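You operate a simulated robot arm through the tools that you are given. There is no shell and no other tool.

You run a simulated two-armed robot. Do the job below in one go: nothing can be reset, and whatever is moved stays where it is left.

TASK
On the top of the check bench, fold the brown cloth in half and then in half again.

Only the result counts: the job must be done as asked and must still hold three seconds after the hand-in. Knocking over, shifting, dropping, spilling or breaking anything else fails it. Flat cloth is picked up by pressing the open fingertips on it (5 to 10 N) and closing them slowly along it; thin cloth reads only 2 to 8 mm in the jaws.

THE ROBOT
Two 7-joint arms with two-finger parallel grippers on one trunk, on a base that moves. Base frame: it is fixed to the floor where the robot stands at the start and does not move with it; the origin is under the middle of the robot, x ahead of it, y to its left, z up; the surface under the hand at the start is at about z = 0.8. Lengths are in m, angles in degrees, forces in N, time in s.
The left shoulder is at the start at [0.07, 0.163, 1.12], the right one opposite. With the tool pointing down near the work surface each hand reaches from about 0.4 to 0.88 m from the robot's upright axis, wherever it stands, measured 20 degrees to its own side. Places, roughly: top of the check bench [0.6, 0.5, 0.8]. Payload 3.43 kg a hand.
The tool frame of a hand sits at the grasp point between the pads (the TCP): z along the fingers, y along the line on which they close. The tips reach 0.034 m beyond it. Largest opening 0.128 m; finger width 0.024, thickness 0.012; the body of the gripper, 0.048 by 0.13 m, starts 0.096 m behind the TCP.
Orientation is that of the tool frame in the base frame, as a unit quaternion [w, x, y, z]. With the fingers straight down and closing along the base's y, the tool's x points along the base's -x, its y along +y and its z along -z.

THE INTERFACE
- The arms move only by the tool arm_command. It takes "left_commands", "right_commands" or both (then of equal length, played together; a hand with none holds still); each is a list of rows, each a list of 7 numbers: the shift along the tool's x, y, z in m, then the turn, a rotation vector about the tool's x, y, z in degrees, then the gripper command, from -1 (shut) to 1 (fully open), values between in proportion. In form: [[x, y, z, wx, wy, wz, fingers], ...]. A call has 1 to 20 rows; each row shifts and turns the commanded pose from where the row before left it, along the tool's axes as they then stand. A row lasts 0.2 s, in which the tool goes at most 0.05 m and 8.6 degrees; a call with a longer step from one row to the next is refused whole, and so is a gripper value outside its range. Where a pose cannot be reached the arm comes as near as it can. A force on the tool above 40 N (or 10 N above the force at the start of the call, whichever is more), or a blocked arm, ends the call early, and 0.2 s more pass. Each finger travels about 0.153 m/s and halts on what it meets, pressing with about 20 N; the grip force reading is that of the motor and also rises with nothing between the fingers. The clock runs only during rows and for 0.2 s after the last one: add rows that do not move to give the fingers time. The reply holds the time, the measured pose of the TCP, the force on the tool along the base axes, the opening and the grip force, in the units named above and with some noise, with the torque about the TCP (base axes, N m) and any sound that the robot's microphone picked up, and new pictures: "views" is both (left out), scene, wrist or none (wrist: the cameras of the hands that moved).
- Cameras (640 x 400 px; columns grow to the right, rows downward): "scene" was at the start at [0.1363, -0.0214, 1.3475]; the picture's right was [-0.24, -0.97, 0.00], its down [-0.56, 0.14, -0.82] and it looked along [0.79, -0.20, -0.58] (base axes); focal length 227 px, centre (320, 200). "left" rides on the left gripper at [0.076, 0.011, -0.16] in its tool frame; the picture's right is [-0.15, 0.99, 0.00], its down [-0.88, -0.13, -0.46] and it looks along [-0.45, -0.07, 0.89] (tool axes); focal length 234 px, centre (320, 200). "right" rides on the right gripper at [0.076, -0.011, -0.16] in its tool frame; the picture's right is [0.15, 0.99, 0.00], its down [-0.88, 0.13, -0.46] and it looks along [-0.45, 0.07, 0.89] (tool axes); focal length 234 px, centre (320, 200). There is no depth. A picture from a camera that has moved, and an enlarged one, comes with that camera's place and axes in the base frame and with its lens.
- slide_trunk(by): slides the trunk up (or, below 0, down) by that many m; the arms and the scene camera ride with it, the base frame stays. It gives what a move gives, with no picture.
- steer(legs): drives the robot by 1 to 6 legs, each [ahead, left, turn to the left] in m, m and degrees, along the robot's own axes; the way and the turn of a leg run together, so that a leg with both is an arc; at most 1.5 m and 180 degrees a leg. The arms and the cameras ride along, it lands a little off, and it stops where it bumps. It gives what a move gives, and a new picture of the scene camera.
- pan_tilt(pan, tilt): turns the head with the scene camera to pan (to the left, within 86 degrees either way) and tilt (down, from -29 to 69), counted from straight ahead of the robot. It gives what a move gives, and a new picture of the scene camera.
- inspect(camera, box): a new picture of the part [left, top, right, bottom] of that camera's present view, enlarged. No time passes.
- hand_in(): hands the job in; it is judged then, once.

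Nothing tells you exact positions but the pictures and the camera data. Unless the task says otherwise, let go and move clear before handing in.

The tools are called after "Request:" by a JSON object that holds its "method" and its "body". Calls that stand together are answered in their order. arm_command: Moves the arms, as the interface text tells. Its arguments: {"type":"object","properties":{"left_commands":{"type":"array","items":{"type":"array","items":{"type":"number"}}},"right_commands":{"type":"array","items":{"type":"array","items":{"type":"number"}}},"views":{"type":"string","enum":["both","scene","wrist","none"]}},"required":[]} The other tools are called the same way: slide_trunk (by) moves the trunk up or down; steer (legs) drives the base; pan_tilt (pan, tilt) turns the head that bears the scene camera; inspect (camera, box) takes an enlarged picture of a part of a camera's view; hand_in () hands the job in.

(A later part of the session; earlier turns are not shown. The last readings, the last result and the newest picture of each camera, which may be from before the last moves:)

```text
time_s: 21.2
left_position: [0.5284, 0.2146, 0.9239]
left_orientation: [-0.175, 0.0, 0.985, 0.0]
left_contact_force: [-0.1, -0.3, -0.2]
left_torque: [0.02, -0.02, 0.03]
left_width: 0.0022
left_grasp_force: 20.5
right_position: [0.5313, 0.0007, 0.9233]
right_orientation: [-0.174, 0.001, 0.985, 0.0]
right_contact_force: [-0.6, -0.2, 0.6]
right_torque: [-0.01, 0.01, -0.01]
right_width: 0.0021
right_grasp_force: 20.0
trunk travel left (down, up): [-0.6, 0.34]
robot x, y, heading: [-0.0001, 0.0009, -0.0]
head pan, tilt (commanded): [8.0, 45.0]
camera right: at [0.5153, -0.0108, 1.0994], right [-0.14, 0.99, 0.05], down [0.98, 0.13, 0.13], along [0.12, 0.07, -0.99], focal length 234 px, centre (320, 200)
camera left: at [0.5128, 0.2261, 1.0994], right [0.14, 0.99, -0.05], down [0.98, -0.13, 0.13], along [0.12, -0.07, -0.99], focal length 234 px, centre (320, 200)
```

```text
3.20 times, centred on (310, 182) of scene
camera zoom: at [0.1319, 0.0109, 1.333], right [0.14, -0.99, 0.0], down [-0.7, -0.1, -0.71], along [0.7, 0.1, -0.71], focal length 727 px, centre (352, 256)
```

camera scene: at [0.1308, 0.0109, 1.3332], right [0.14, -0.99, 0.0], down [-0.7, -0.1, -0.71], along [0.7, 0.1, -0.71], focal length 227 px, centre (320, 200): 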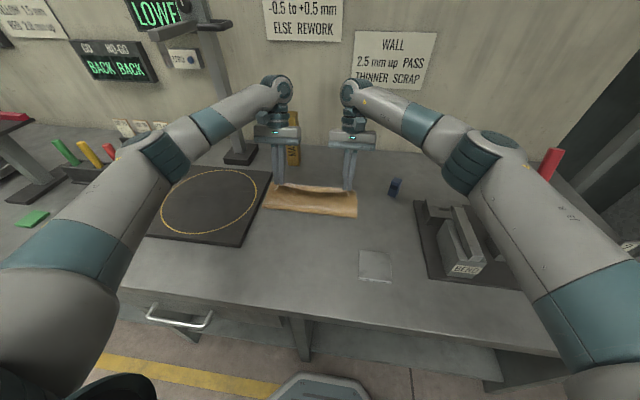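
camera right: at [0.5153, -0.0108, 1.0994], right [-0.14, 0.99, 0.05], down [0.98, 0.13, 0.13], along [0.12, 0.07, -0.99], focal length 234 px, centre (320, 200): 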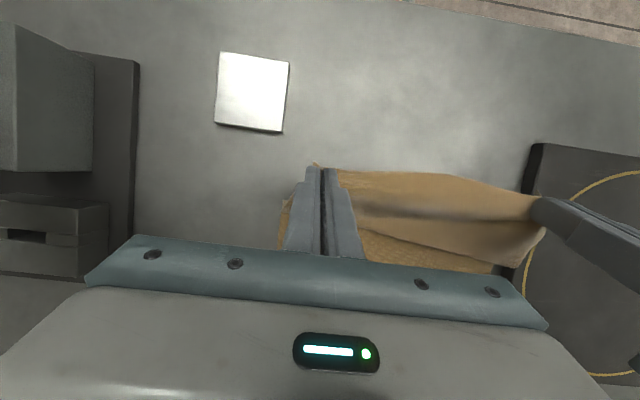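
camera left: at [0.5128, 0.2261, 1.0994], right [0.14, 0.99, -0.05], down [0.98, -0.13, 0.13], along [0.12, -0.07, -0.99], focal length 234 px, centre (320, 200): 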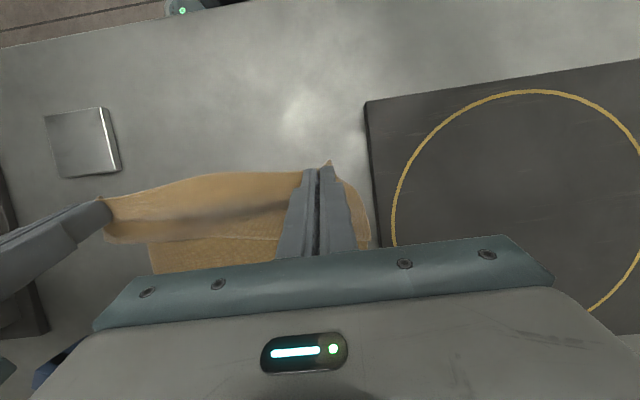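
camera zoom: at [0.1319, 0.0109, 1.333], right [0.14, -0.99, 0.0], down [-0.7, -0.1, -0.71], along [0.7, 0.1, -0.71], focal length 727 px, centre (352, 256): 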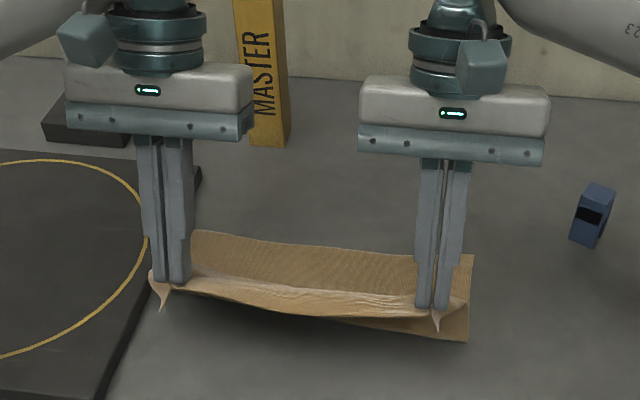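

The crease is now near x 0.563, with the far edge at about x 0.675. The ideal is about 0.553, so I'll go back another 1.5 cm and check.

Request:
{"method": "arm_command", "body": {"left_commands": [[0.0141, 0, 0.0051, 0, 0, 0, -1], [0, 0, 0, 0, 0, 0, -1]], "right_commands": [[0.0141, 0, 0.0051, 0, 0, 0, -1], [0, 0, 0, 0, 0, 0, -1]], "views": "wrist"}}

Request:
{"method": "inspect", "body": {"camera": "scene", "box": [230, 150, 390, 250]}}

```text
time_s: 21.9
left_position: [0.514, 0.2146, 0.9229]
left_orientation: [-0.174, 0.0, 0.985, -0.001]
left_contact_force: [0.9, -0.9, -0.8]
left_torque: [-0.01, 0.02, 0.04]
left_width: 0.0023
left_grasp_force: 19.9
right_position: [0.5167, 0.0011, 0.9237]
right_orientation: [-0.175, 0.0, 0.985, 0.001]
right_contact_force: [0.0, 1.3, -0.6]
right_torque: [0.04, 0.01, 0.04]
right_width: 0.0022
right_grasp_force: 19.6
trunk travel left (down, up): [-0.6, 0.34]
robot x, y, heading: [0.003, 0.0012, -0.1]
head pan, tilt (commanded): [8.0, 45.0]
camera right: at [0.5007, -0.0114, 1.0997], right [-0.14, 0.99, 0.05], down [0.98, 0.13, 0.13], along [0.12, 0.07, -0.99], focal length 234 px, centre (320, 200)
camera left: at [0.4977, 0.2268, 1.0985], right [0.14, 0.99, -0.05], down [0.98, -0.13, 0.13], along [0.12, -0.07, -0.99], focal length 234 px, centre (320, 200)
```

right: 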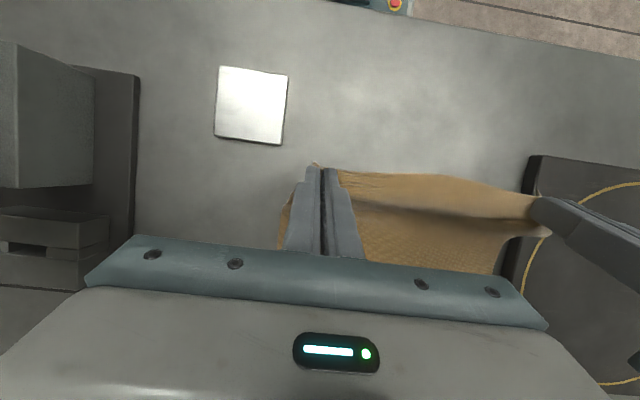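
left: 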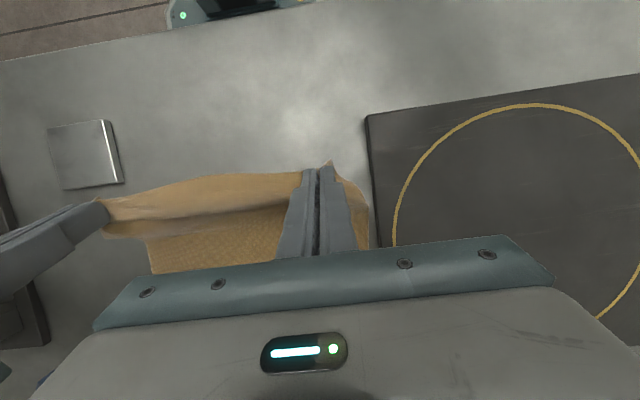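

```text
4.00 times, centred on (310, 200) of scene
camera zoom: at [0.1322, 0.0109, 1.333], right [0.14, -0.99, 0.0], down [-0.7, -0.1, -0.71], along [0.7, 0.1, -0.71], focal length 908 px, centre (360, 200)
```

zoom: 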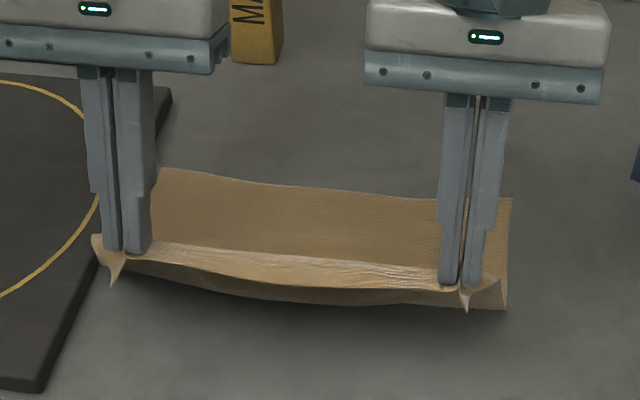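

The crease is close to x 0.56. I'll go back a touch more and then swing the edge over on a tighter arc about x 0.55.

Request:
{"method": "arm_command", "body": {"left_commands": [[0.0072, 0, 0.0154, 0, 0, 0, -1], [0, 0, 0, 0, 0, 0, -1], [-0.0146, 0, -0.0157, 0, 0, 0, -1], [-0.0193, 0, -0.0124, 0, 0, 0, -1], [-0.022, 0, -0.0069, 0, 0, 0, -1], [-0.0229, 0, -0.001, 0, 0, 0, -1], [-0.0225, 0, 0.005, 0, 0, 0, -1], [0, 0, 0, 0, 0, 0, -1]], "right_commands": [[0.0072, 0, 0.0154, 0, 0, 0, -1], [0, 0, 0, 0, 0, 0, -1], [-0.0146, 0, -0.0157, 0, 0, 0, -1], [-0.0193, 0, -0.0124, 0, 0, 0, -1], [-0.022, 0, -0.0069, 0, 0, 0, -1], [-0.0229, 0, -0.001, 0, 0, 0, -1], [-0.0225, 0, 0.005, 0, 0, 0, -1], [0, 0, 0, 0, 0, 0, -1]], "views": "wrist"}}

Request:
{"method": "inspect", "body": {"camera": "scene", "box": [230, 150, 390, 250]}}

```text
time_s: 23.6
left_position: [0.6089, 0.2167, 0.9086]
left_orientation: [-0.173, 0.001, 0.985, 0.001]
left_contact_force: [-0.4, -0.7, -0.2]
left_torque: [-0.02, -0.02, 0.0]
left_width: 0.0023
left_grasp_force: 19.9
right_position: [0.6062, 0.0017, 0.9061]
right_orientation: [-0.174, 0.0, 0.985, 0.0]
right_contact_force: [-0.5, -0.2, -0.5]
right_torque: [0.01, -0.03, -0.02]
right_width: 0.0023
right_grasp_force: 20.0
trunk travel left (down, up): [-0.6, 0.34]
robot x, y, heading: [-0.0015, 0.0023, -0.0]
head pan, tilt (commanded): [8.0, 45.0]
camera right: at [0.5907, -0.01, 1.0834], right [-0.14, 0.99, 0.05], down [0.98, 0.13, 0.13], along [0.12, 0.07, -0.99], focal length 234 px, centre (320, 200)
camera left: at [0.5912, 0.2273, 1.0832], right [0.14, 0.99, -0.05], down [0.98, -0.13, 0.13], along [0.12, -0.07, -0.99], focal length 234 px, centre (320, 200)
```

right: 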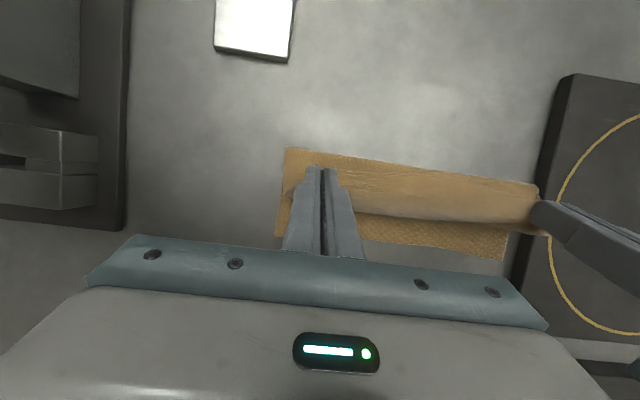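
left: 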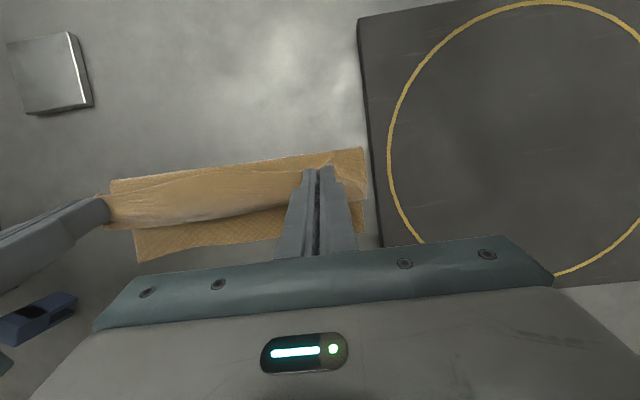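

```text
4.00 times, centred on (310, 200) of scene
camera zoom: at [0.1307, 0.011, 1.3332], right [0.14, -0.99, 0.0], down [-0.7, -0.1, -0.71], along [0.7, 0.1, -0.71], focal length 908 px, centre (360, 200)
```

zoom: 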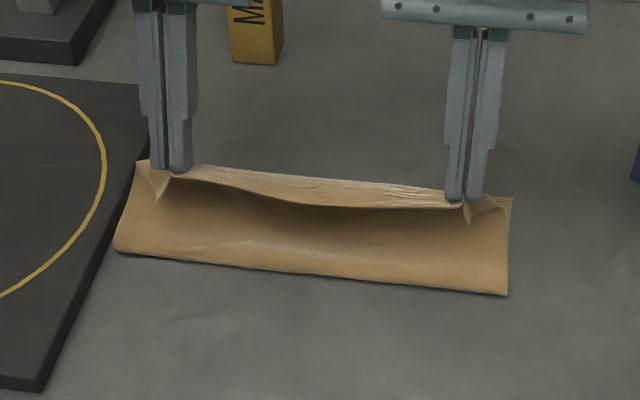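

The crease is at about x 0.568, which would leave the edges about 3 cm apart. I'll go back once more, lower, so more of the cloth lies down, and then use a tighter arc.

Request:
{"method": "arm_command", "body": {"left_commands": [[0.0302, 0, -0.0039, 0, 0, 0, -1], [0.0299, 0, 0.0056, 0, 0, 0, -1], [0.0265, 0, 0.015, 0, 0, 0, -1], [0.0137, 0, 0.0209, 0, 0, 0, -1], [0.0003, 0, 0.0139, 0, 0, 0, -1], [0, 0, 0, 0, 0, 0, -1]], "right_commands": [[0.0302, 0, -0.0039, 0, 0, 0, -1], [0.0299, 0, 0.0056, 0, 0, 0, -1], [0.0265, 0, 0.015, 0, 0, 0, -1], [0.0137, 0, 0.0209, 0, 0, 0, -1], [0.0003, 0, 0.0139, 0, 0, 0, -1], [0, 0, 0, 0, 0, 0, -1]], "views": "none"}}

Request:
{"method": "inspect", "body": {"camera": "scene", "box": [230, 150, 390, 250]}}

```text
time_s: 25.1
left_position: [0.4955, 0.2168, 0.8925]
left_orientation: [-0.173, 0.0, 0.985, 0.0]
left_contact_force: [-0.4, -0.4, 0.5]
left_torque: [-0.01, 0.01, 0.03]
left_width: 0.0023
left_grasp_force: 20.4
right_position: [0.4947, 0.0024, 0.8916]
right_orientation: [-0.174, 0.0, 0.985, 0.0]
right_contact_force: [-0.2, 0.1, 0.1]
right_torque: [0.02, 0.01, -0.02]
right_width: 0.0022
right_grasp_force: 20.2
trunk travel left (down, up): [-0.6, 0.34]
robot x, y, heading: [-0.0038, -0.0024, 0.2]
head pan, tilt (commanded): [8.0, 45.0]
```

```text
4.00 times, centred on (310, 200) of scene
camera zoom: at [0.1311, 0.0109, 1.3331], right [0.14, -0.99, 0.0], down [-0.7, -0.1, -0.71], along [0.7, 0.1, -0.71], focal length 908 px, centre (360, 200)
```

zoom: 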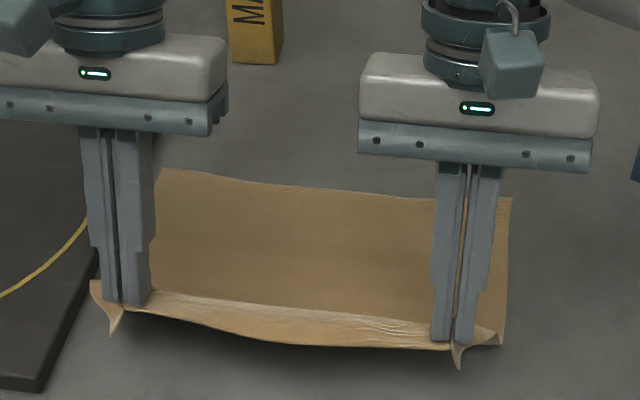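

The cloth now lies down to about x 0.53. I'll swing over with the tighter arc.

Request:
{"method": "arm_command", "body": {"left_commands": [[-0.0087, 0, -0.0149, 0, 0, 0, -1], [-0.0156, 0, -0.0119, 0, 0, 0, -1], [-0.018, 0, -0.0074, 0, 0, 0, -1], [-0.0195, 0, -0.0026, 0, 0, 0, -1], [-0.0194, 0, 0.0026, 0, 0, 0, -1], [-0.0181, 0, 0.0074, 0, 0, 0, -1], [0, 0, 0, 0, 0, 0, -1]], "right_commands": [[-0.0087, 0, -0.0149, 0, 0, 0, -1], [-0.0156, 0, -0.0119, 0, 0, 0, -1], [-0.018, 0, -0.0074, 0, 0, 0, -1], [-0.0195, 0, -0.0026, 0, 0, 0, -1], [-0.0194, 0, 0.0026, 0, 0, 0, -1], [-0.0181, 0, 0.0074, 0, 0, 0, -1], [0, 0, 0, 0, 0, 0, -1]], "views": "wrist"}}

Request:
{"method": "inspect", "body": {"camera": "scene", "box": [230, 150, 390, 250]}}

```text
time_s: 26.6
left_position: [0.597, 0.2168, 0.8852]
left_orientation: [-0.173, 0.0, 0.985, 0.0]
left_contact_force: [-0.8, -2.1, 0.3]
left_torque: [-0.02, -0.03, 0.02]
left_width: 0.0022
left_grasp_force: 19.9
right_position: [0.5979, 0.0015, 0.8832]
right_orientation: [-0.174, 0.0, 0.985, 0.0]
right_contact_force: [-0.2, 0.5, -0.7]
right_torque: [0.04, 0.02, 0.0]
right_width: 0.0024
right_grasp_force: 20.5
trunk travel left (down, up): [-0.6, 0.34]
robot x, y, heading: [0.0018, -0.0025, 0.1]
head pan, tilt (commanded): [8.0, 45.0]
camera right: at [0.5819, -0.0107, 1.0591], right [-0.14, 0.99, 0.05], down [0.98, 0.13, 0.13], along [0.12, 0.07, -0.99], focal length 234 px, centre (320, 200)
camera left: at [0.5805, 0.2277, 1.0603], right [0.14, 0.99, -0.05], down [0.98, -0.13, 0.13], along [0.12, -0.07, -0.99], focal length 234 px, centre (320, 200)
```

right: 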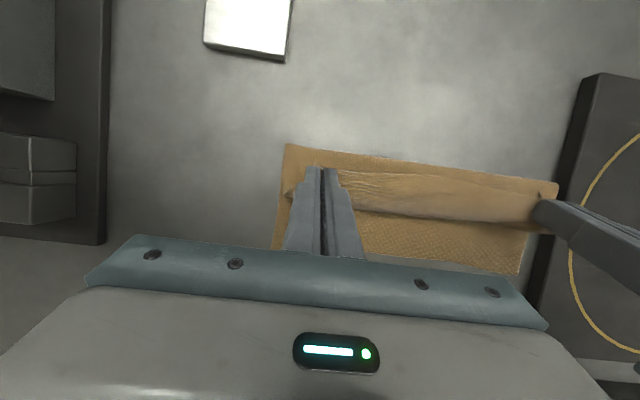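
left: 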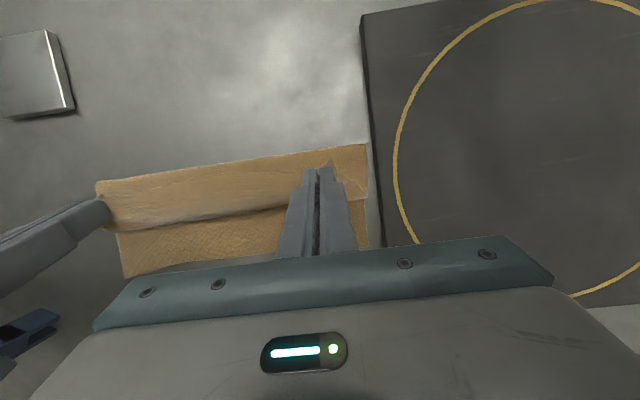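

```text
4.00 times, centred on (310, 200) of scene
camera zoom: at [0.1308, 0.0109, 1.3332], right [0.14, -0.99, 0.0], down [-0.7, -0.1, -0.71], along [0.7, 0.1, -0.71], focal length 908 px, centre (360, 200)
```

zoom: 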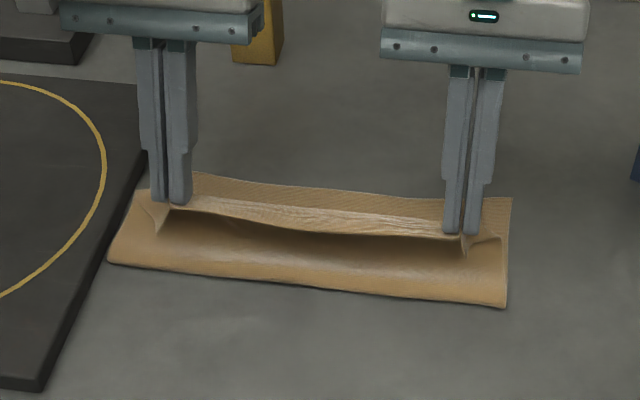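

The crease is now at about x 0.559 with the far edge near 0.674, which is close to a true half. I'll lower it and draw the edge outward close to the surface to unroll the turned-back strip.

Request:
{"method": "arm_command", "body": {"left_commands": [[-0.0146, 0, 0.0138, 0, 0, 0, -1], [-0.0136, 0, 0.011, 0, 0, 0, -1], [-0.0151, 0, -0.0023, 0, 0, 0, -1], [-0.0141, 0, -0.0051, 0, 0, 0, -1], [-0.0122, 0, -0.0044, 0, 0, 0, -1], [0, 0, 0, 0, 0, 0, -1]], "right_commands": [[-0.0146, 0, 0.0138, 0, 0, 0, -1], [-0.0136, 0, 0.011, 0, 0, 0, -1], [-0.0151, 0, -0.0023, 0, 0, 0, -1], [-0.0141, 0, -0.0051, 0, 0, 0, -1], [-0.0122, 0, -0.0044, 0, 0, 0, -1], [0, 0, 0, 0, 0, 0, -1]], "views": "wrist"}}

Request:
{"method": "inspect", "body": {"camera": "scene", "box": [230, 150, 390, 250]}}

```text
time_s: 28.1
left_position: [0.6587, 0.2181, 0.848]
left_orientation: [-0.174, -0.001, 0.985, 0.0]
left_contact_force: [-0.4, -1.4, 0.0]
left_torque: [-0.04, 0.02, 0.03]
left_width: 0.0019
left_grasp_force: 20.0
right_position: [0.6593, 0.0013, 0.8469]
right_orientation: [-0.174, 0.0, 0.985, 0.0]
right_contact_force: [-0.1, 1.5, -1.1]
right_torque: [0.05, 0.02, 0.01]
right_width: 0.002
right_grasp_force: 19.8
trunk travel left (down, up): [-0.6, 0.34]
robot x, y, heading: [-0.0023, 0.0019, 0.1]
head pan, tilt (commanded): [8.0, 45.0]
camera right: at [0.6439, -0.0106, 1.0235], right [-0.14, 0.99, 0.05], down [0.98, 0.13, 0.13], along [0.12, 0.07, -0.99], focal length 234 px, centre (320, 200)
camera left: at [0.6417, 0.2277, 1.0231], right [0.14, 0.99, -0.05], down [0.98, -0.13, 0.13], along [0.12, -0.07, -0.99], focal length 234 px, centre (320, 200)
```

right: 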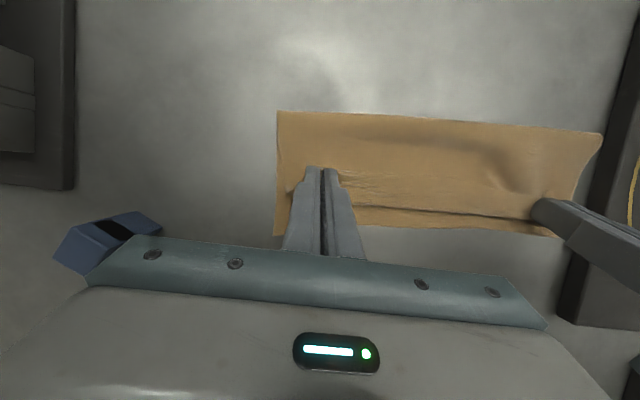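
left: 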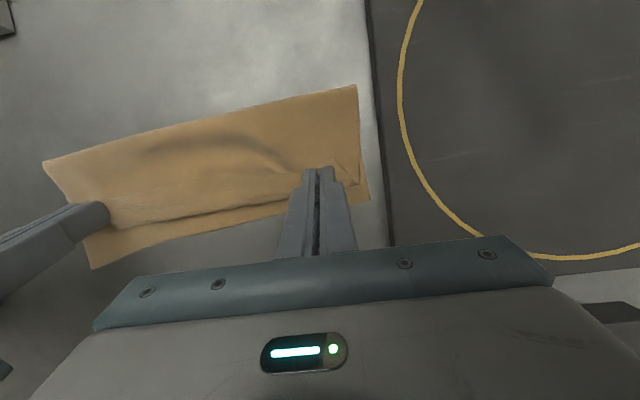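

```text
4.00 times, centred on (310, 200) of scene
camera zoom: at [0.1313, 0.011, 1.3331], right [0.14, -0.99, 0.0], down [-0.7, -0.1, -0.71], along [0.7, 0.1, -0.71], focal length 908 px, centre (360, 200)
```

zoom: 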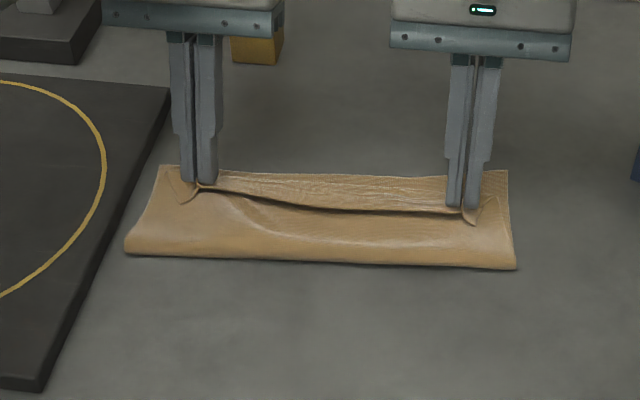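

The low drag slid and turned the whole cloth a few degrees: the crease is at about x 0.57 on the left and 0.596 on the right, with the far edge at 0.675 and 0.709. The fold itself is still consistent. I'll raise the hands and bring the right one further out so the top edge lines up with that slightly turned far edge.

Request:
{"method": "arm_command", "body": {"left_commands": [[0.0028, 0, -0.015, 0, 0, 0, -1], [0.0028, 0, -0.015, 0, 0, 0, -1], [-0.0016, 0, -0.0006, 0, 0, 0, -1], [-0.0016, 0, -0.0006, 0, 0, 0, -1], [-0.0016, 0, -0.0006, 0, 0, 0, -1], [0, 0, 0, 0, 0, 0, -1]], "right_commands": [[0.0028, 0, -0.015, 0, 0, 0, -1], [0.0028, 0, -0.015, 0, 0, 0, -1], [-0.0094, 0, -0.0034, 0, 0, 0, -1], [-0.0094, 0, -0.0034, 0, 0, 0, -1], [-0.0094, 0, -0.0034, 0, 0, 0, -1], [0, 0, 0, 0, 0, 0, -1]], "views": "wrist"}}

Request:
{"method": "inspect", "body": {"camera": "scene", "box": [230, 140, 390, 240]}}

```text
time_s: 29.4
left_position: [0.6687, 0.2165, 0.8764]
left_orientation: [-0.174, 0.0, 0.985, 0.0]
left_contact_force: [0.5, -4.2, 0.1]
left_torque: [-0.15, 0.0, 0.02]
left_width: 0.002
left_grasp_force: 20.1
right_position: [0.6938, 0.0008, 0.8785]
right_orientation: [-0.173, 0.001, 0.985, -0.001]
right_contact_force: [-0.1, 3.7, 0.4]
right_torque: [0.16, 0.01, -0.03]
right_width: 0.0024
right_grasp_force: 20.7
trunk travel left (down, up): [-0.6, 0.34]
robot x, y, heading: [0.0002, 0.0025, -0.4]
head pan, tilt (commanded): [8.0, 45.0]
camera right: at [0.679, -0.0114, 1.0538], right [-0.14, 0.99, 0.05], down [0.98, 0.13, 0.13], along [0.12, 0.07, -0.99], focal length 234 px, centre (320, 200)
camera left: at [0.6525, 0.2273, 1.0527], right [0.14, 0.99, -0.05], down [0.98, -0.13, 0.13], along [0.12, -0.07, -0.99], focal length 234 px, centre (320, 200)
```

right: 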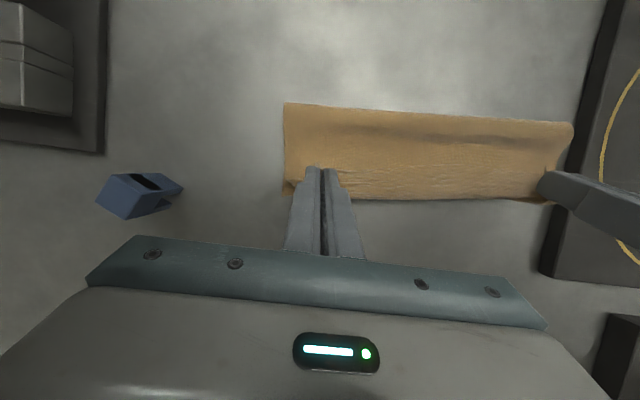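
left: 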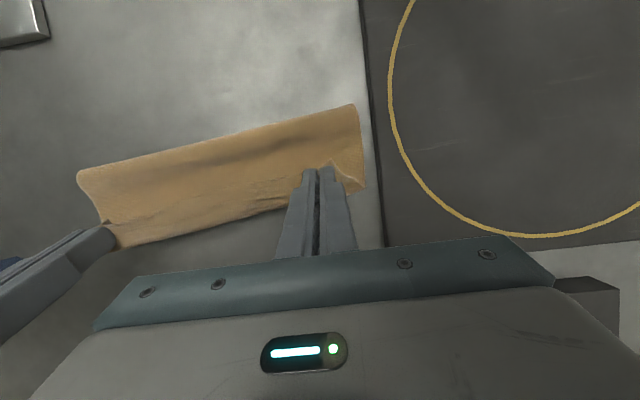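

```text
4.00 times, centred on (310, 190) of scene
camera zoom: at [0.1315, 0.0107, 1.3331], right [0.14, -0.99, 0.0], down [-0.7, -0.1, -0.71], along [0.7, 0.1, -0.71], focal length 908 px, centre (360, 240)
```

zoom: 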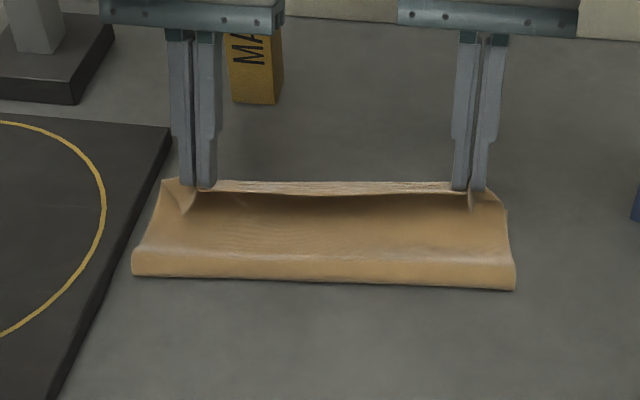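

The crease crept to about x 0.60, leaving more cloth in the top layer than the bottom. I'll unfold back to flat while I still hold the edge, then regrip right at the very edge so that the turned-back strip is small.

Request:
{"method": "arm_command", "body": {"left_commands": [[0.018, 0, -0.01, 0, 0, 0, -1], [0.018, 0, -0.01, 0, 0, 0, -1], [0.0437, 0, -0.0032, 0, 0, 0, -1], [0.0423, 0, 0.0072, 0, -4, 0, -1], [0.0341, 0, 0.0164, 0, -4, 0, -1], [0.028, 0, 0.024, 0, -4, 0, -1], [0.0236, 0, 0.0284, 0, -4, 0, -1], [0.0156, 0, 0.0261, 0, -4, 0, -1], [0.005, 0, 0.014, 0, 0, 0, -1], [0.004, 0, 0, 0, 0, 0, -1], [0, 0, 0, 0, 0, 0, -1]], "right_commands": [[0.0292, 0, -0.0043, 0, 0, 0, -1], [0.0292, 0, -0.0043, 0, 0, 0, -1], [0.0437, 0, -0.0032, 0, 0, 0, -1], [0.0423, 0, 0.0072, 0, -4, 0, -1], [0.0341, 0, 0.0164, 0, -4, 0, -1], [0.028, 0, 0.024, 0, -4, 0, -1], [0.0236, 0, 0.0284, 0, -4, 0, -1], [0.0156, 0, 0.0261, 0, -4, 0, -1], [0.005, 0, 0.014, 0, 0, 0, -1], [0.004, 0, 0, 0, 0, 0, -1], [0, 0, 0, 0, 0, 0, -1]], "views": "wrist"}}

Request:
{"method": "inspect", "body": {"camera": "scene", "box": [230, 150, 390, 250]}}

```text
time_s: 31.9
left_position: [0.4369, 0.2168, 0.8448]
left_orientation: [0.0, 0.0, 1.0, -0.001]
left_contact_force: [0.3, -2.7, -0.2]
left_torque: [-0.11, 0.0, 0.01]
left_width: 0.0022
left_grasp_force: 20.0
right_position: [0.4391, 0.002, 0.8434]
right_orientation: [0.0, 0.0, 1.0, 0.001]
right_contact_force: [0.8, 2.1, -0.2]
right_torque: [0.05, 0.04, 0.01]
right_width: 0.0022
right_grasp_force: 19.7
trunk travel left (down, up): [-0.6, 0.34]
robot x, y, heading: [0.0031, 0.0004, 0.0]
head pan, tilt (commanded): [8.0, 45.0]
camera right: at [0.3638, -0.0115, 1.0029], right [-0.15, 0.99, 0.0], down [0.88, 0.13, 0.46], along [0.45, 0.07, -0.89], focal length 234 px, centre (320, 200)
camera left: at [0.3613, 0.2275, 1.0057], right [0.15, 0.99, 0.0], down [0.88, -0.13, 0.46], along [0.45, -0.07, -0.89], focal length 234 px, centre (320, 200)
```

right: 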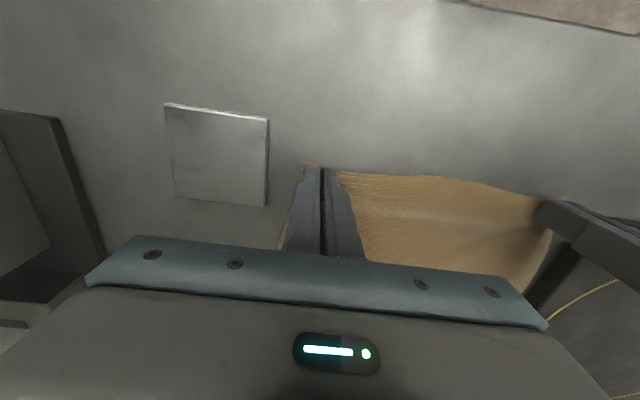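
left: 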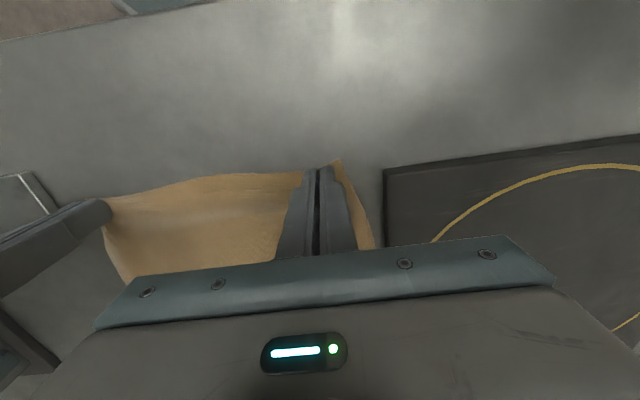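

```text
4.00 times, centred on (310, 200) of scene
camera zoom: at [0.1317, 0.011, 1.333], right [0.14, -0.99, 0.0], down [-0.7, -0.1, -0.71], along [0.7, 0.1, -0.71], focal length 908 px, centre (360, 200)
```

zoom: 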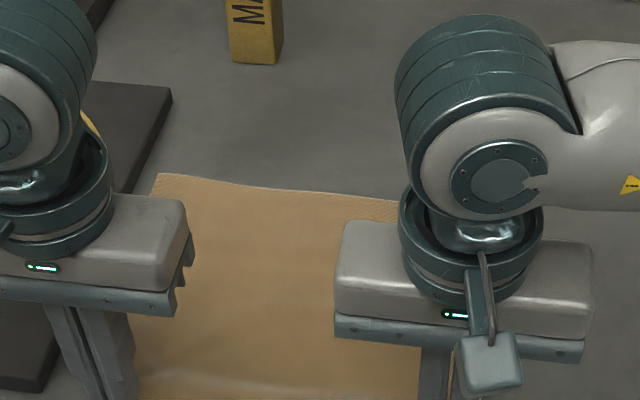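

The cloth is flat again, with the far edge straight at about x 0.664. I'll lower to the table, open the fingers slowly to spread the pinch, and lift slightly.

Request:
{"method": "arm_command", "body": {"left_commands": [[0, 0.001, 0.004, 0, 0, 0, -1], [0, 0, 0.0025, 0, 0, 0, -1], [0, 0, 0, 0, 0, 0, -0.85], [0, 0, 0, 0, 0, 0, -0.7], [0, 0, 0, 0, 0, 0, -0.55], [0, 0, 0, 0, 0, 0, -0.4], [0, 0, 0, 0, 0, 0, -0.3], [0, 0, -0.01, 0, 0, 0, -0.3], [0, 0, -0.03, 0, 0, 0, -0.3], [0, 0, 0, 0, 0, 0, -0.3]], "right_commands": [[0, -0.001, 0.004, 0, 0, 0, -1], [0, 0, 0.0015, 0, 0, 0, -1], [0, 0, 0, 0, 0, 0, -0.85], [0, 0, 0, 0, 0, 0, -0.7], [0, 0, 0, 0, 0, 0, -0.55], [0, 0, 0, 0, 0, 0, -0.4], [0, 0, 0, 0, 0, 0, -0.3], [0, 0, -0.01, 0, 0, 0, -0.3], [0, 0, -0.03, 0, 0, 0, -0.3], [0, 0, 0, 0, 0, 0, -0.3]], "views": "both"}}

```text
time_s: 34.0
left_position: [0.4358, 0.2159, 0.8782]
left_orientation: [-0.001, 0.0, 1.0, 0.0]
left_contact_force: [-0.5, 0.7, -0.6]
left_torque: [0.01, 0.0, 0.01]
left_width: 0.045
left_grasp_force: 0.1
right_position: [0.4392, 0.0017, 0.8784]
right_orientation: [-0.001, -0.001, 1.0, 0.001]
right_contact_force: [-0.3, -0.1, 0.5]
right_torque: [0.0, 0.03, 0.0]
right_width: 0.0447
right_grasp_force: 0.0
trunk travel left (down, up): [-0.6, 0.34]
robot x, y, heading: [-0.0034, 0.0006, 0.0]
head pan, tilt (commanded): [8.0, 45.0]
camera scene: at [0.1319, 0.0112, 1.333], right [0.14, -0.99, 0.0], down [-0.7, -0.1, -0.71], along [0.7, 0.1, -0.71], focal length 227 px, centre (320, 200)
camera right: at [0.3642, -0.0113, 1.0376], right [-0.15, 0.99, 0.0], down [0.88, 0.13, 0.45], along [0.45, 0.07, -0.89], focal length 234 px, centre (320, 200)
camera left: at [0.3609, 0.2277, 1.0387], right [0.15, 0.99, 0.0], down [0.88, -0.13, 0.46], along [0.45, -0.07, -0.89], focal length 234 px, centre (320, 200)
```

scene: 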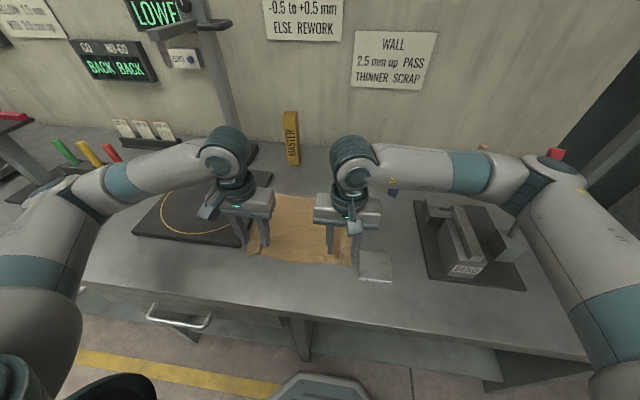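
right: 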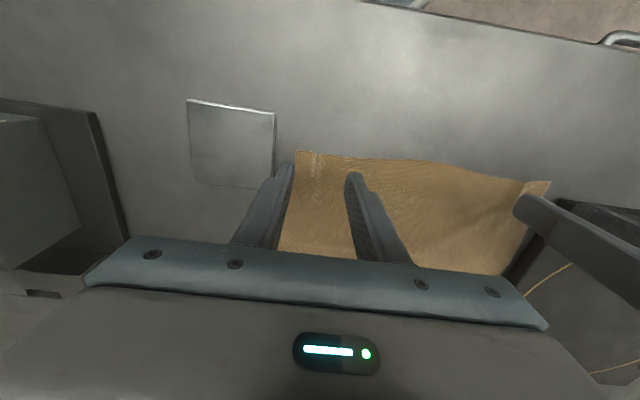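
left: 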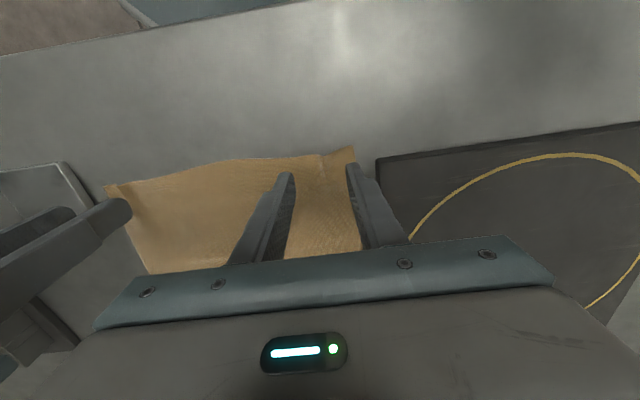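

The cloth is spread flat again, with the near edge at about x 0.430, y -0.025 to 0.253. I'll regrip with only about 1 cm of finger overlap on the edge.

Request:
{"method": "arm_command", "body": {"left_commands": [[0.008, 0.001, 0.015, 0, 0, 0, -0.375], [0, 0, 0.015, 0, 0, 0, -0.375], [0, 0, 0.008, 0, 0, 0, -0.375], [0, 0, 0.002, 0, 0, 0, -0.375], [0, 0, 0, 0, 0, 0, -0.375]], "right_commands": [[0.011, 0.01, 0.015, 0, 0, 0, -0.375], [0, 0, 0.015, 0, 0, 0, -0.375], [0, 0, 0.008, 0, 0, 0, -0.375], [0, 0, 0.002, 0, 0, 0, -0.375], [0, 0, 0, 0, 0, 0, -0.375]], "views": "wrist"}}

```text
time_s: 35.2
left_position: [0.4295, 0.2185, 0.8402]
left_orientation: [0.0, -0.001, 1.0, 0.0]
left_contact_force: [-0.7, -0.7, 0.9]
left_torque: [0.02, 0.03, 0.02]
left_width: 0.04
left_grasp_force: 0.0
right_position: [0.4259, 0.0122, 0.838]
right_orientation: [0.0, 0.0, 1.0, 0.0]
right_contact_force: [0.2, -0.1, -0.5]
right_torque: [0.0, 0.02, 0.0]
right_width: 0.0398
right_grasp_force: 0.0
trunk travel left (down, up): [-0.6, 0.34]
robot x, y, heading: [0.0019, -0.0003, -0.0]
head pan, tilt (commanded): [8.0, 45.0]
camera right: at [0.3511, -0.0017, 0.9976], right [-0.15, 0.99, 0.0], down [0.88, 0.13, 0.46], along [0.45, 0.07, -0.89], focal length 234 px, centre (320, 200)
camera left: at [0.3526, 0.2292, 0.9998], right [0.15, 0.99, 0.0], down [0.88, -0.13, 0.46], along [0.45, -0.07, -0.89], focal length 234 px, centre (320, 200)
```

right: 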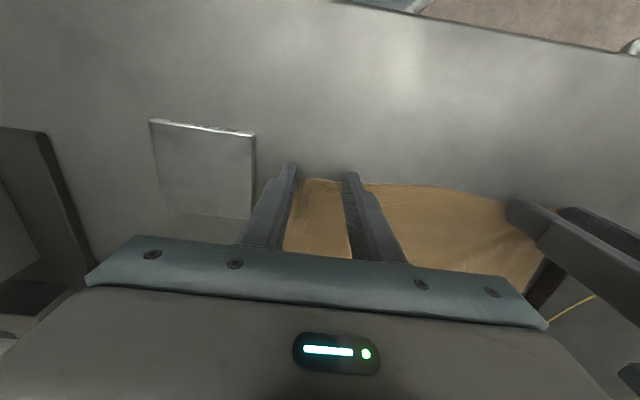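
left: 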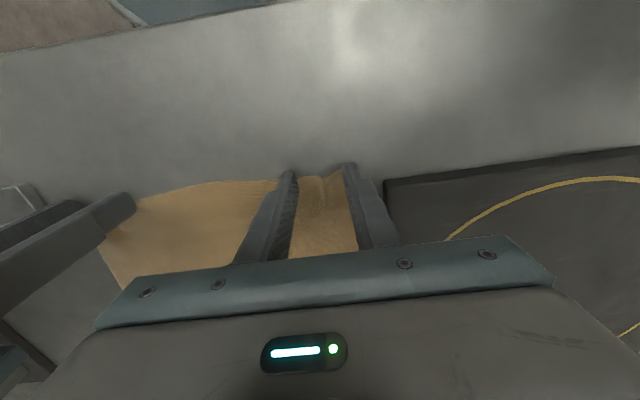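

Overlap is about 0.8–1 cm on each side. Now I'll press down in small steps.

Request:
{"method": "arm_command", "body": {"left_commands": [[0, 0, 0.002, 0, 0, 0, -0.375], [0, 0, 0.0015, 0, 0, 0, -0.375], [0, 0, 0, 0, 0, 0, -0.375]], "right_commands": [[0, 0, 0.002, 0, 0, 0, -0.375], [0, 0, 0, 0, 0, 0, -0.375], [0, 0, 0, 0, 0, 0, -0.375]], "views": "none"}}

```text
time_s: 36.0
left_position: [0.428, 0.2183, 0.8361]
left_orientation: [0.0, 0.0, 1.0, 0.0]
left_contact_force: [-0.1, -0.2, 0.4]
left_torque: [-0.01, 0.03, -0.04]
left_width: 0.0397
left_grasp_force: 0.0
right_position: [0.426, 0.01, 0.8365]
right_orientation: [0.0, 0.0, 1.0, 0.0]
right_contact_force: [-0.9, -0.5, 2.5]
right_torque: [0.01, -0.04, 0.01]
right_width: 0.0398
right_grasp_force: 0.1
trunk travel left (down, up): [-0.6, 0.34]
robot x, y, heading: [-0.0014, 0.0, 0.1]
head pan, tilt (commanded): [8.0, 45.0]
```

Request:
{"method": "arm_command", "body": {"left_commands": [[0, 0, 0.0015, 0, 0, 0, -0.375], [0, 0, 0, 0, 0, 0, -0.375]], "right_commands": [[0, 0, 0.0005, 0, 0, 0, -0.375], [0, 0, 0, 0, 0, 0, -0.375]], "views": "none"}}

```text
time_s: 36.6
left_position: [0.428, 0.2176, 0.8366]
left_orientation: [-0.001, 0.0, 1.0, -0.001]
left_contact_force: [-0.7, 1.6, 3.7]
left_torque: [0.03, -0.05, 0.02]
left_width: 0.04
left_grasp_force: 0.1
right_position: [0.4275, 0.0113, 0.8356]
right_orientation: [0.0, 0.001, 1.0, 0.0]
right_contact_force: [1.6, -1.2, 6.0]
right_torque: [-0.06, -0.12, -0.01]
right_width: 0.0402
right_grasp_force: 0.1
trunk travel left (down, up): [-0.6, 0.34]
robot x, y, heading: [-0.0006, -0.0008, 0.1]
head pan, tilt (commanded): [8.0, 45.0]
```

Request:
{"method": "arm_command", "body": {"left_commands": [[0, 0, 0.0007, 0, 0, 0, -0.375], [0, -0.0005, 0, 0, 0, 0, -0.44], [0, -0.0005, 0, 0, 0, 0, -0.5], [0, -0.0005, 0, 0, 0, 0, -0.56], [0, -0.0005, 0, 0, 0, 0, -0.62], [0, -0.0005, 0, 0, 0, 0, -0.68], [0, -0.0005, 0, 0, 0, 0, -0.74], [0, -0.0005, 0, 0, 0, 0, -0.8], [0, -0.0005, 0, 0, 0, 0, -0.86], [0, 0, 0, 0, 0, 0, -0.92], [0, 0, 0, 0, 0, 0, -1], [0, 0, 0, 0, 0, 0, -1], [0, 0, 0, 0, 0, 0, -1]], "right_commands": [[0, 0, 0.0004, 0, 0, 0, -0.375], [0, 0.0005, 0, 0, 0, 0, -0.44], [0, 0.0005, 0, 0, 0, 0, -0.5], [0, 0.0005, 0, 0, 0, 0, -0.56], [0, 0.0005, 0, 0, 0, 0, -0.62], [0, 0.0005, 0, 0, 0, 0, -0.68], [0, 0.0005, 0, 0, 0, 0, -0.74], [0, 0.0005, 0, 0, 0, 0, -0.8], [0, 0.0005, 0, 0, 0, 0, -0.86], [0, 0, 0, 0, 0, 0, -0.92], [0, 0, 0, 0, 0, 0, -1], [0, 0, 0, 0, 0, 0, -1], [0, 0, 0, 0, 0, 0, -1]], "views": "wrist"}}

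```text
time_s: 39.5
left_position: [0.4277, 0.213, 0.8352]
left_orientation: [0.0, 0.0, 1.0, -0.001]
left_contact_force: [0.0, -0.3, 16.1]
left_torque: [0.0, -0.07, -0.01]
left_width: 0.0025
left_grasp_force: 20.2
right_position: [0.4255, 0.0155, 0.8362]
right_orientation: [0.002, 0.0, 1.0, 0.0]
right_contact_force: [0.2, 0.2, 2.3]
right_torque: [0.02, -0.03, -0.01]
right_width: 0.0019
right_grasp_force: 20.2
trunk travel left (down, up): [-0.6, 0.34]
robot x, y, heading: [-0.0043, 0.0035, -0.2]
head pan, tilt (commanded): [8.0, 45.0]
camera right: at [0.3503, 0.0023, 0.9956], right [-0.15, 0.99, 0.0], down [0.88, 0.13, 0.46], along [0.45, 0.07, -0.89], focal length 234 px, centre (320, 200)
camera left: at [0.3521, 0.2245, 0.9948], right [0.15, 0.99, 0.0], down [0.88, -0.13, 0.46], along [0.45, -0.07, -0.89], focal length 234 px, centre (320, 200)
```

right: 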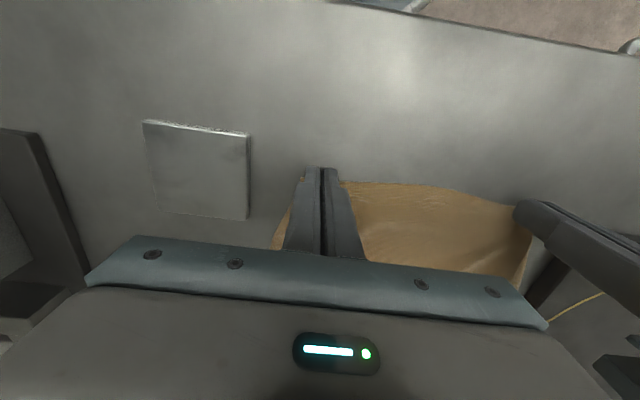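
left: 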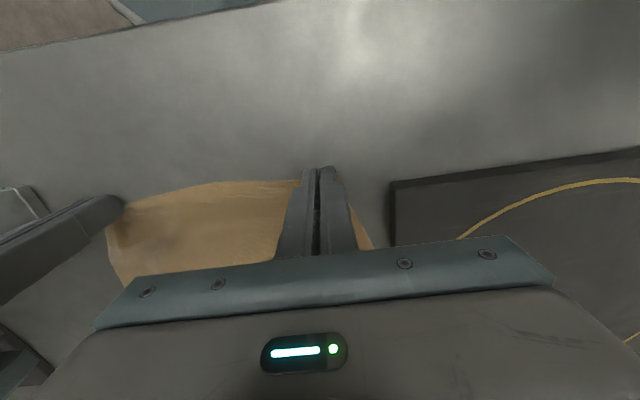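

Both jaws read about 2 mm again. I'll lift a little to check that the pinches hold.

Request:
{"method": "arm_command", "body": {"left_commands": [[0, 0, -0.008, 0, 0, 0, -1], [-0.006, 0, -0.013, 0, 0, 0, -1], [-0.01, 0, -0.013, 0, 0, 0, -1], [0, 0, 0, 0, 0, 0, -1]], "right_commands": [[0, 0, -0.008, 0, 0, 0, -1], [-0.006, 0, -0.013, 0, 0, 0, -1], [-0.01, 0, -0.013, 0, 0, 0, -1], [0, 0, 0, 0, 0, 0, -1]], "views": "wrist"}}

Request:
{"method": "inspect", "body": {"camera": "scene", "box": [220, 170, 380, 270]}}

```text
time_s: 40.5
left_position: [0.4435, 0.2139, 0.868]
left_orientation: [0.0, 0.0, 1.0, 0.001]
left_contact_force: [0.4, 0.0, 0.1]
left_torque: [0.0, 0.0, -0.02]
left_width: 0.0025
left_grasp_force: 20.3
right_position: [0.4427, 0.015, 0.869]
right_orientation: [0.0, 0.0, 1.0, 0.0]
right_contact_force: [-0.6, -0.1, 0.3]
right_torque: [0.0, 0.0, 0.04]
right_width: 0.002
right_grasp_force: 20.1
trunk travel left (down, up): [-0.6, 0.34]
robot x, y, heading: [-0.0001, 0.0019, 0.2]
head pan, tilt (commanded): [8.0, 45.0]
camera right: at [0.3676, 0.0036, 1.0288], right [-0.15, 0.99, 0.0], down [0.88, 0.13, 0.46], along [0.45, 0.07, -0.89], focal length 234 px, centre (320, 200)
camera left: at [0.3683, 0.2245, 1.0279], right [0.15, 0.99, 0.0], down [0.88, -0.13, 0.46], along [0.45, -0.07, -0.89], focal length 234 px, centre (320, 200)
```

right: 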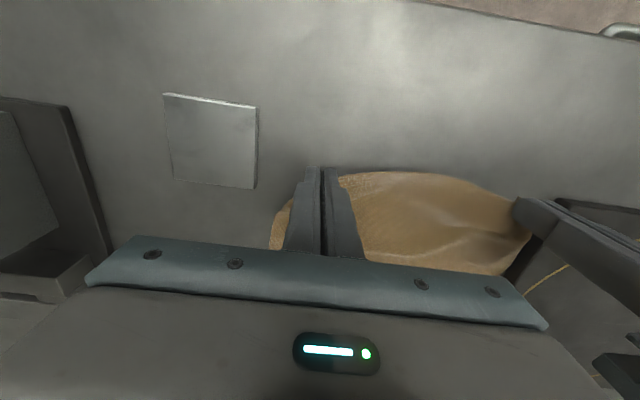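
left: 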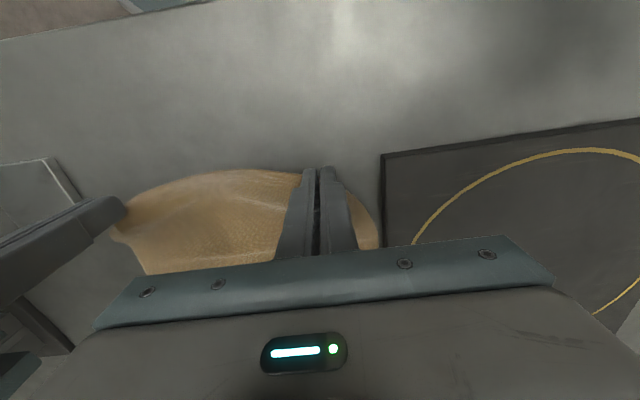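

```text
4.00 times, centred on (300, 220) of scene
camera zoom: at [0.1312, 0.011, 1.3331], right [0.14, -0.99, 0.0], down [-0.7, -0.1, -0.71], along [0.7, 0.1, -0.71], focal length 908 px, centre (400, 120)
```

zoom: 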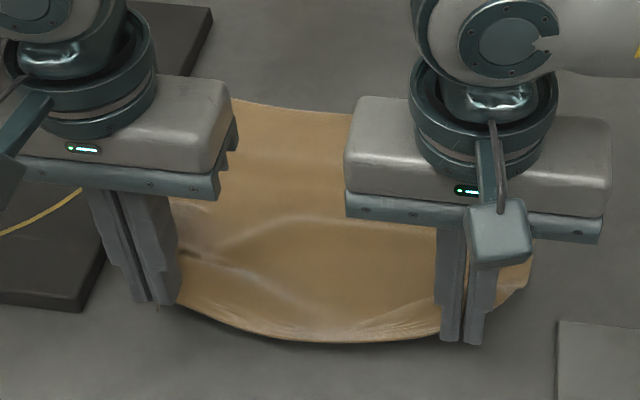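

Both grips hold, though the edge bows between the hands because they are a little too close together. I'll spread them a few mm and lift on to the hanging position.

Request:
{"method": "arm_command", "body": {"left_commands": [[-0.0143, 0.002, -0.0079, 0, 5, 0, -1], [-0.0135, 0.002, -0.0091, 0, 5, 0, -1], [-0.0127, 0.002, -0.0103, 0, 5, 0, -1], [-0.0117, 0.002, -0.0113, 0, 5, 0, -1], [0, 0, 0, 0, 0, 0, -1]], "right_commands": [[-0.0143, -0.002, -0.0079, 0, 5, 0, -1], [-0.0135, -0.002, -0.0091, 0, 5, 0, -1], [-0.0127, -0.002, -0.0103, 0, 5, 0, -1], [-0.0117, -0.002, -0.0113, 0, 5, 0, -1], [0, 0, 0, 0, 0, 0, -1]], "views": "wrist"}}

Request:
{"method": "inspect", "body": {"camera": "scene", "box": [230, 150, 390, 250]}}

```text
time_s: 41.6
left_position: [0.5021, 0.2223, 0.9015]
left_orientation: [-0.174, 0.0, 0.985, -0.001]
left_contact_force: [0.1, -10.3, 0.5]
left_torque: [-0.39, -0.03, 0.11]
left_width: 0.0023
left_grasp_force: 20.5
right_position: [0.4984, 0.0068, 0.8999]
right_orientation: [-0.174, 0.0, 0.985, 0.001]
right_contact_force: [-0.5, 10.8, -0.2]
right_torque: [0.41, -0.02, 0.0]
right_width: 0.002
right_grasp_force: 19.9
trunk travel left (down, up): [-0.6, 0.34]
robot x, y, heading: [-0.0, 0.002, 0.1]
head pan, tilt (commanded): [8.0, 45.0]
camera right: at [0.4834, -0.0057, 1.0759], right [-0.14, 0.99, 0.05], down [0.98, 0.13, 0.13], along [0.12, 0.07, -0.99], focal length 234 px, centre (320, 200)
camera left: at [0.4851, 0.2333, 1.0768], right [0.14, 0.99, -0.05], down [0.98, -0.13, 0.13], along [0.12, -0.07, -0.99], focal length 234 px, centre (320, 200)
```

right: 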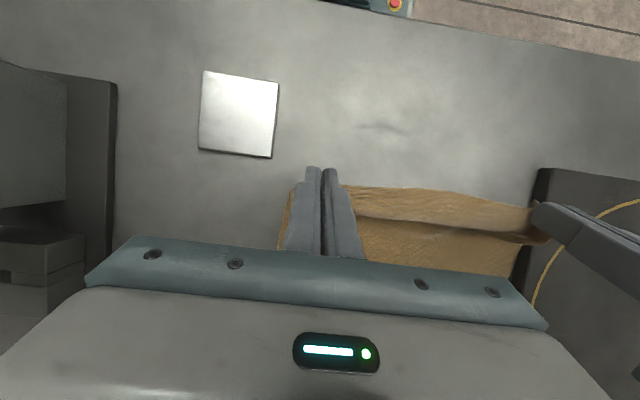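
left: 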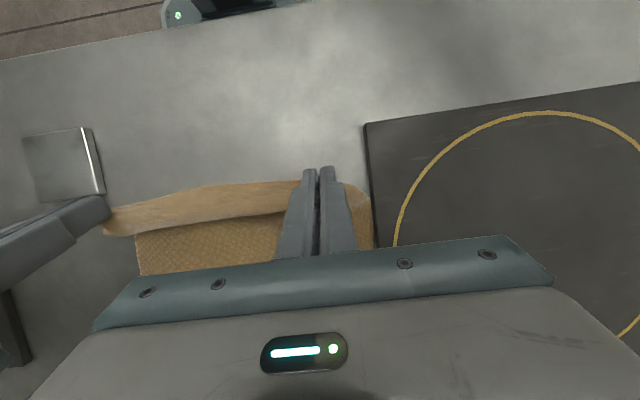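

```text
4.00 times, centred on (310, 200) of scene
camera zoom: at [0.1307, 0.0112, 1.3332], right [0.14, -0.99, 0.0], down [-0.7, -0.1, -0.71], along [0.7, 0.1, -0.71], focal length 908 px, centre (360, 200)
```

zoom: 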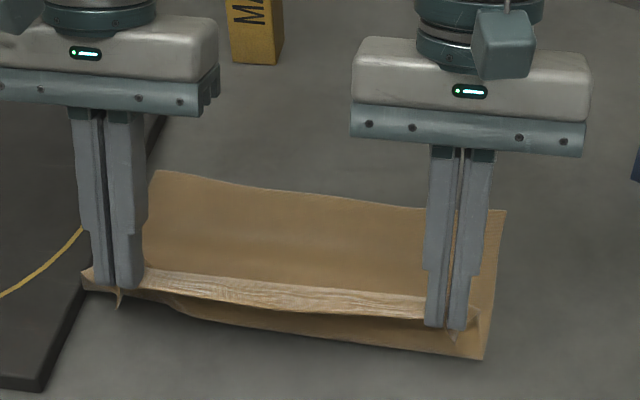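

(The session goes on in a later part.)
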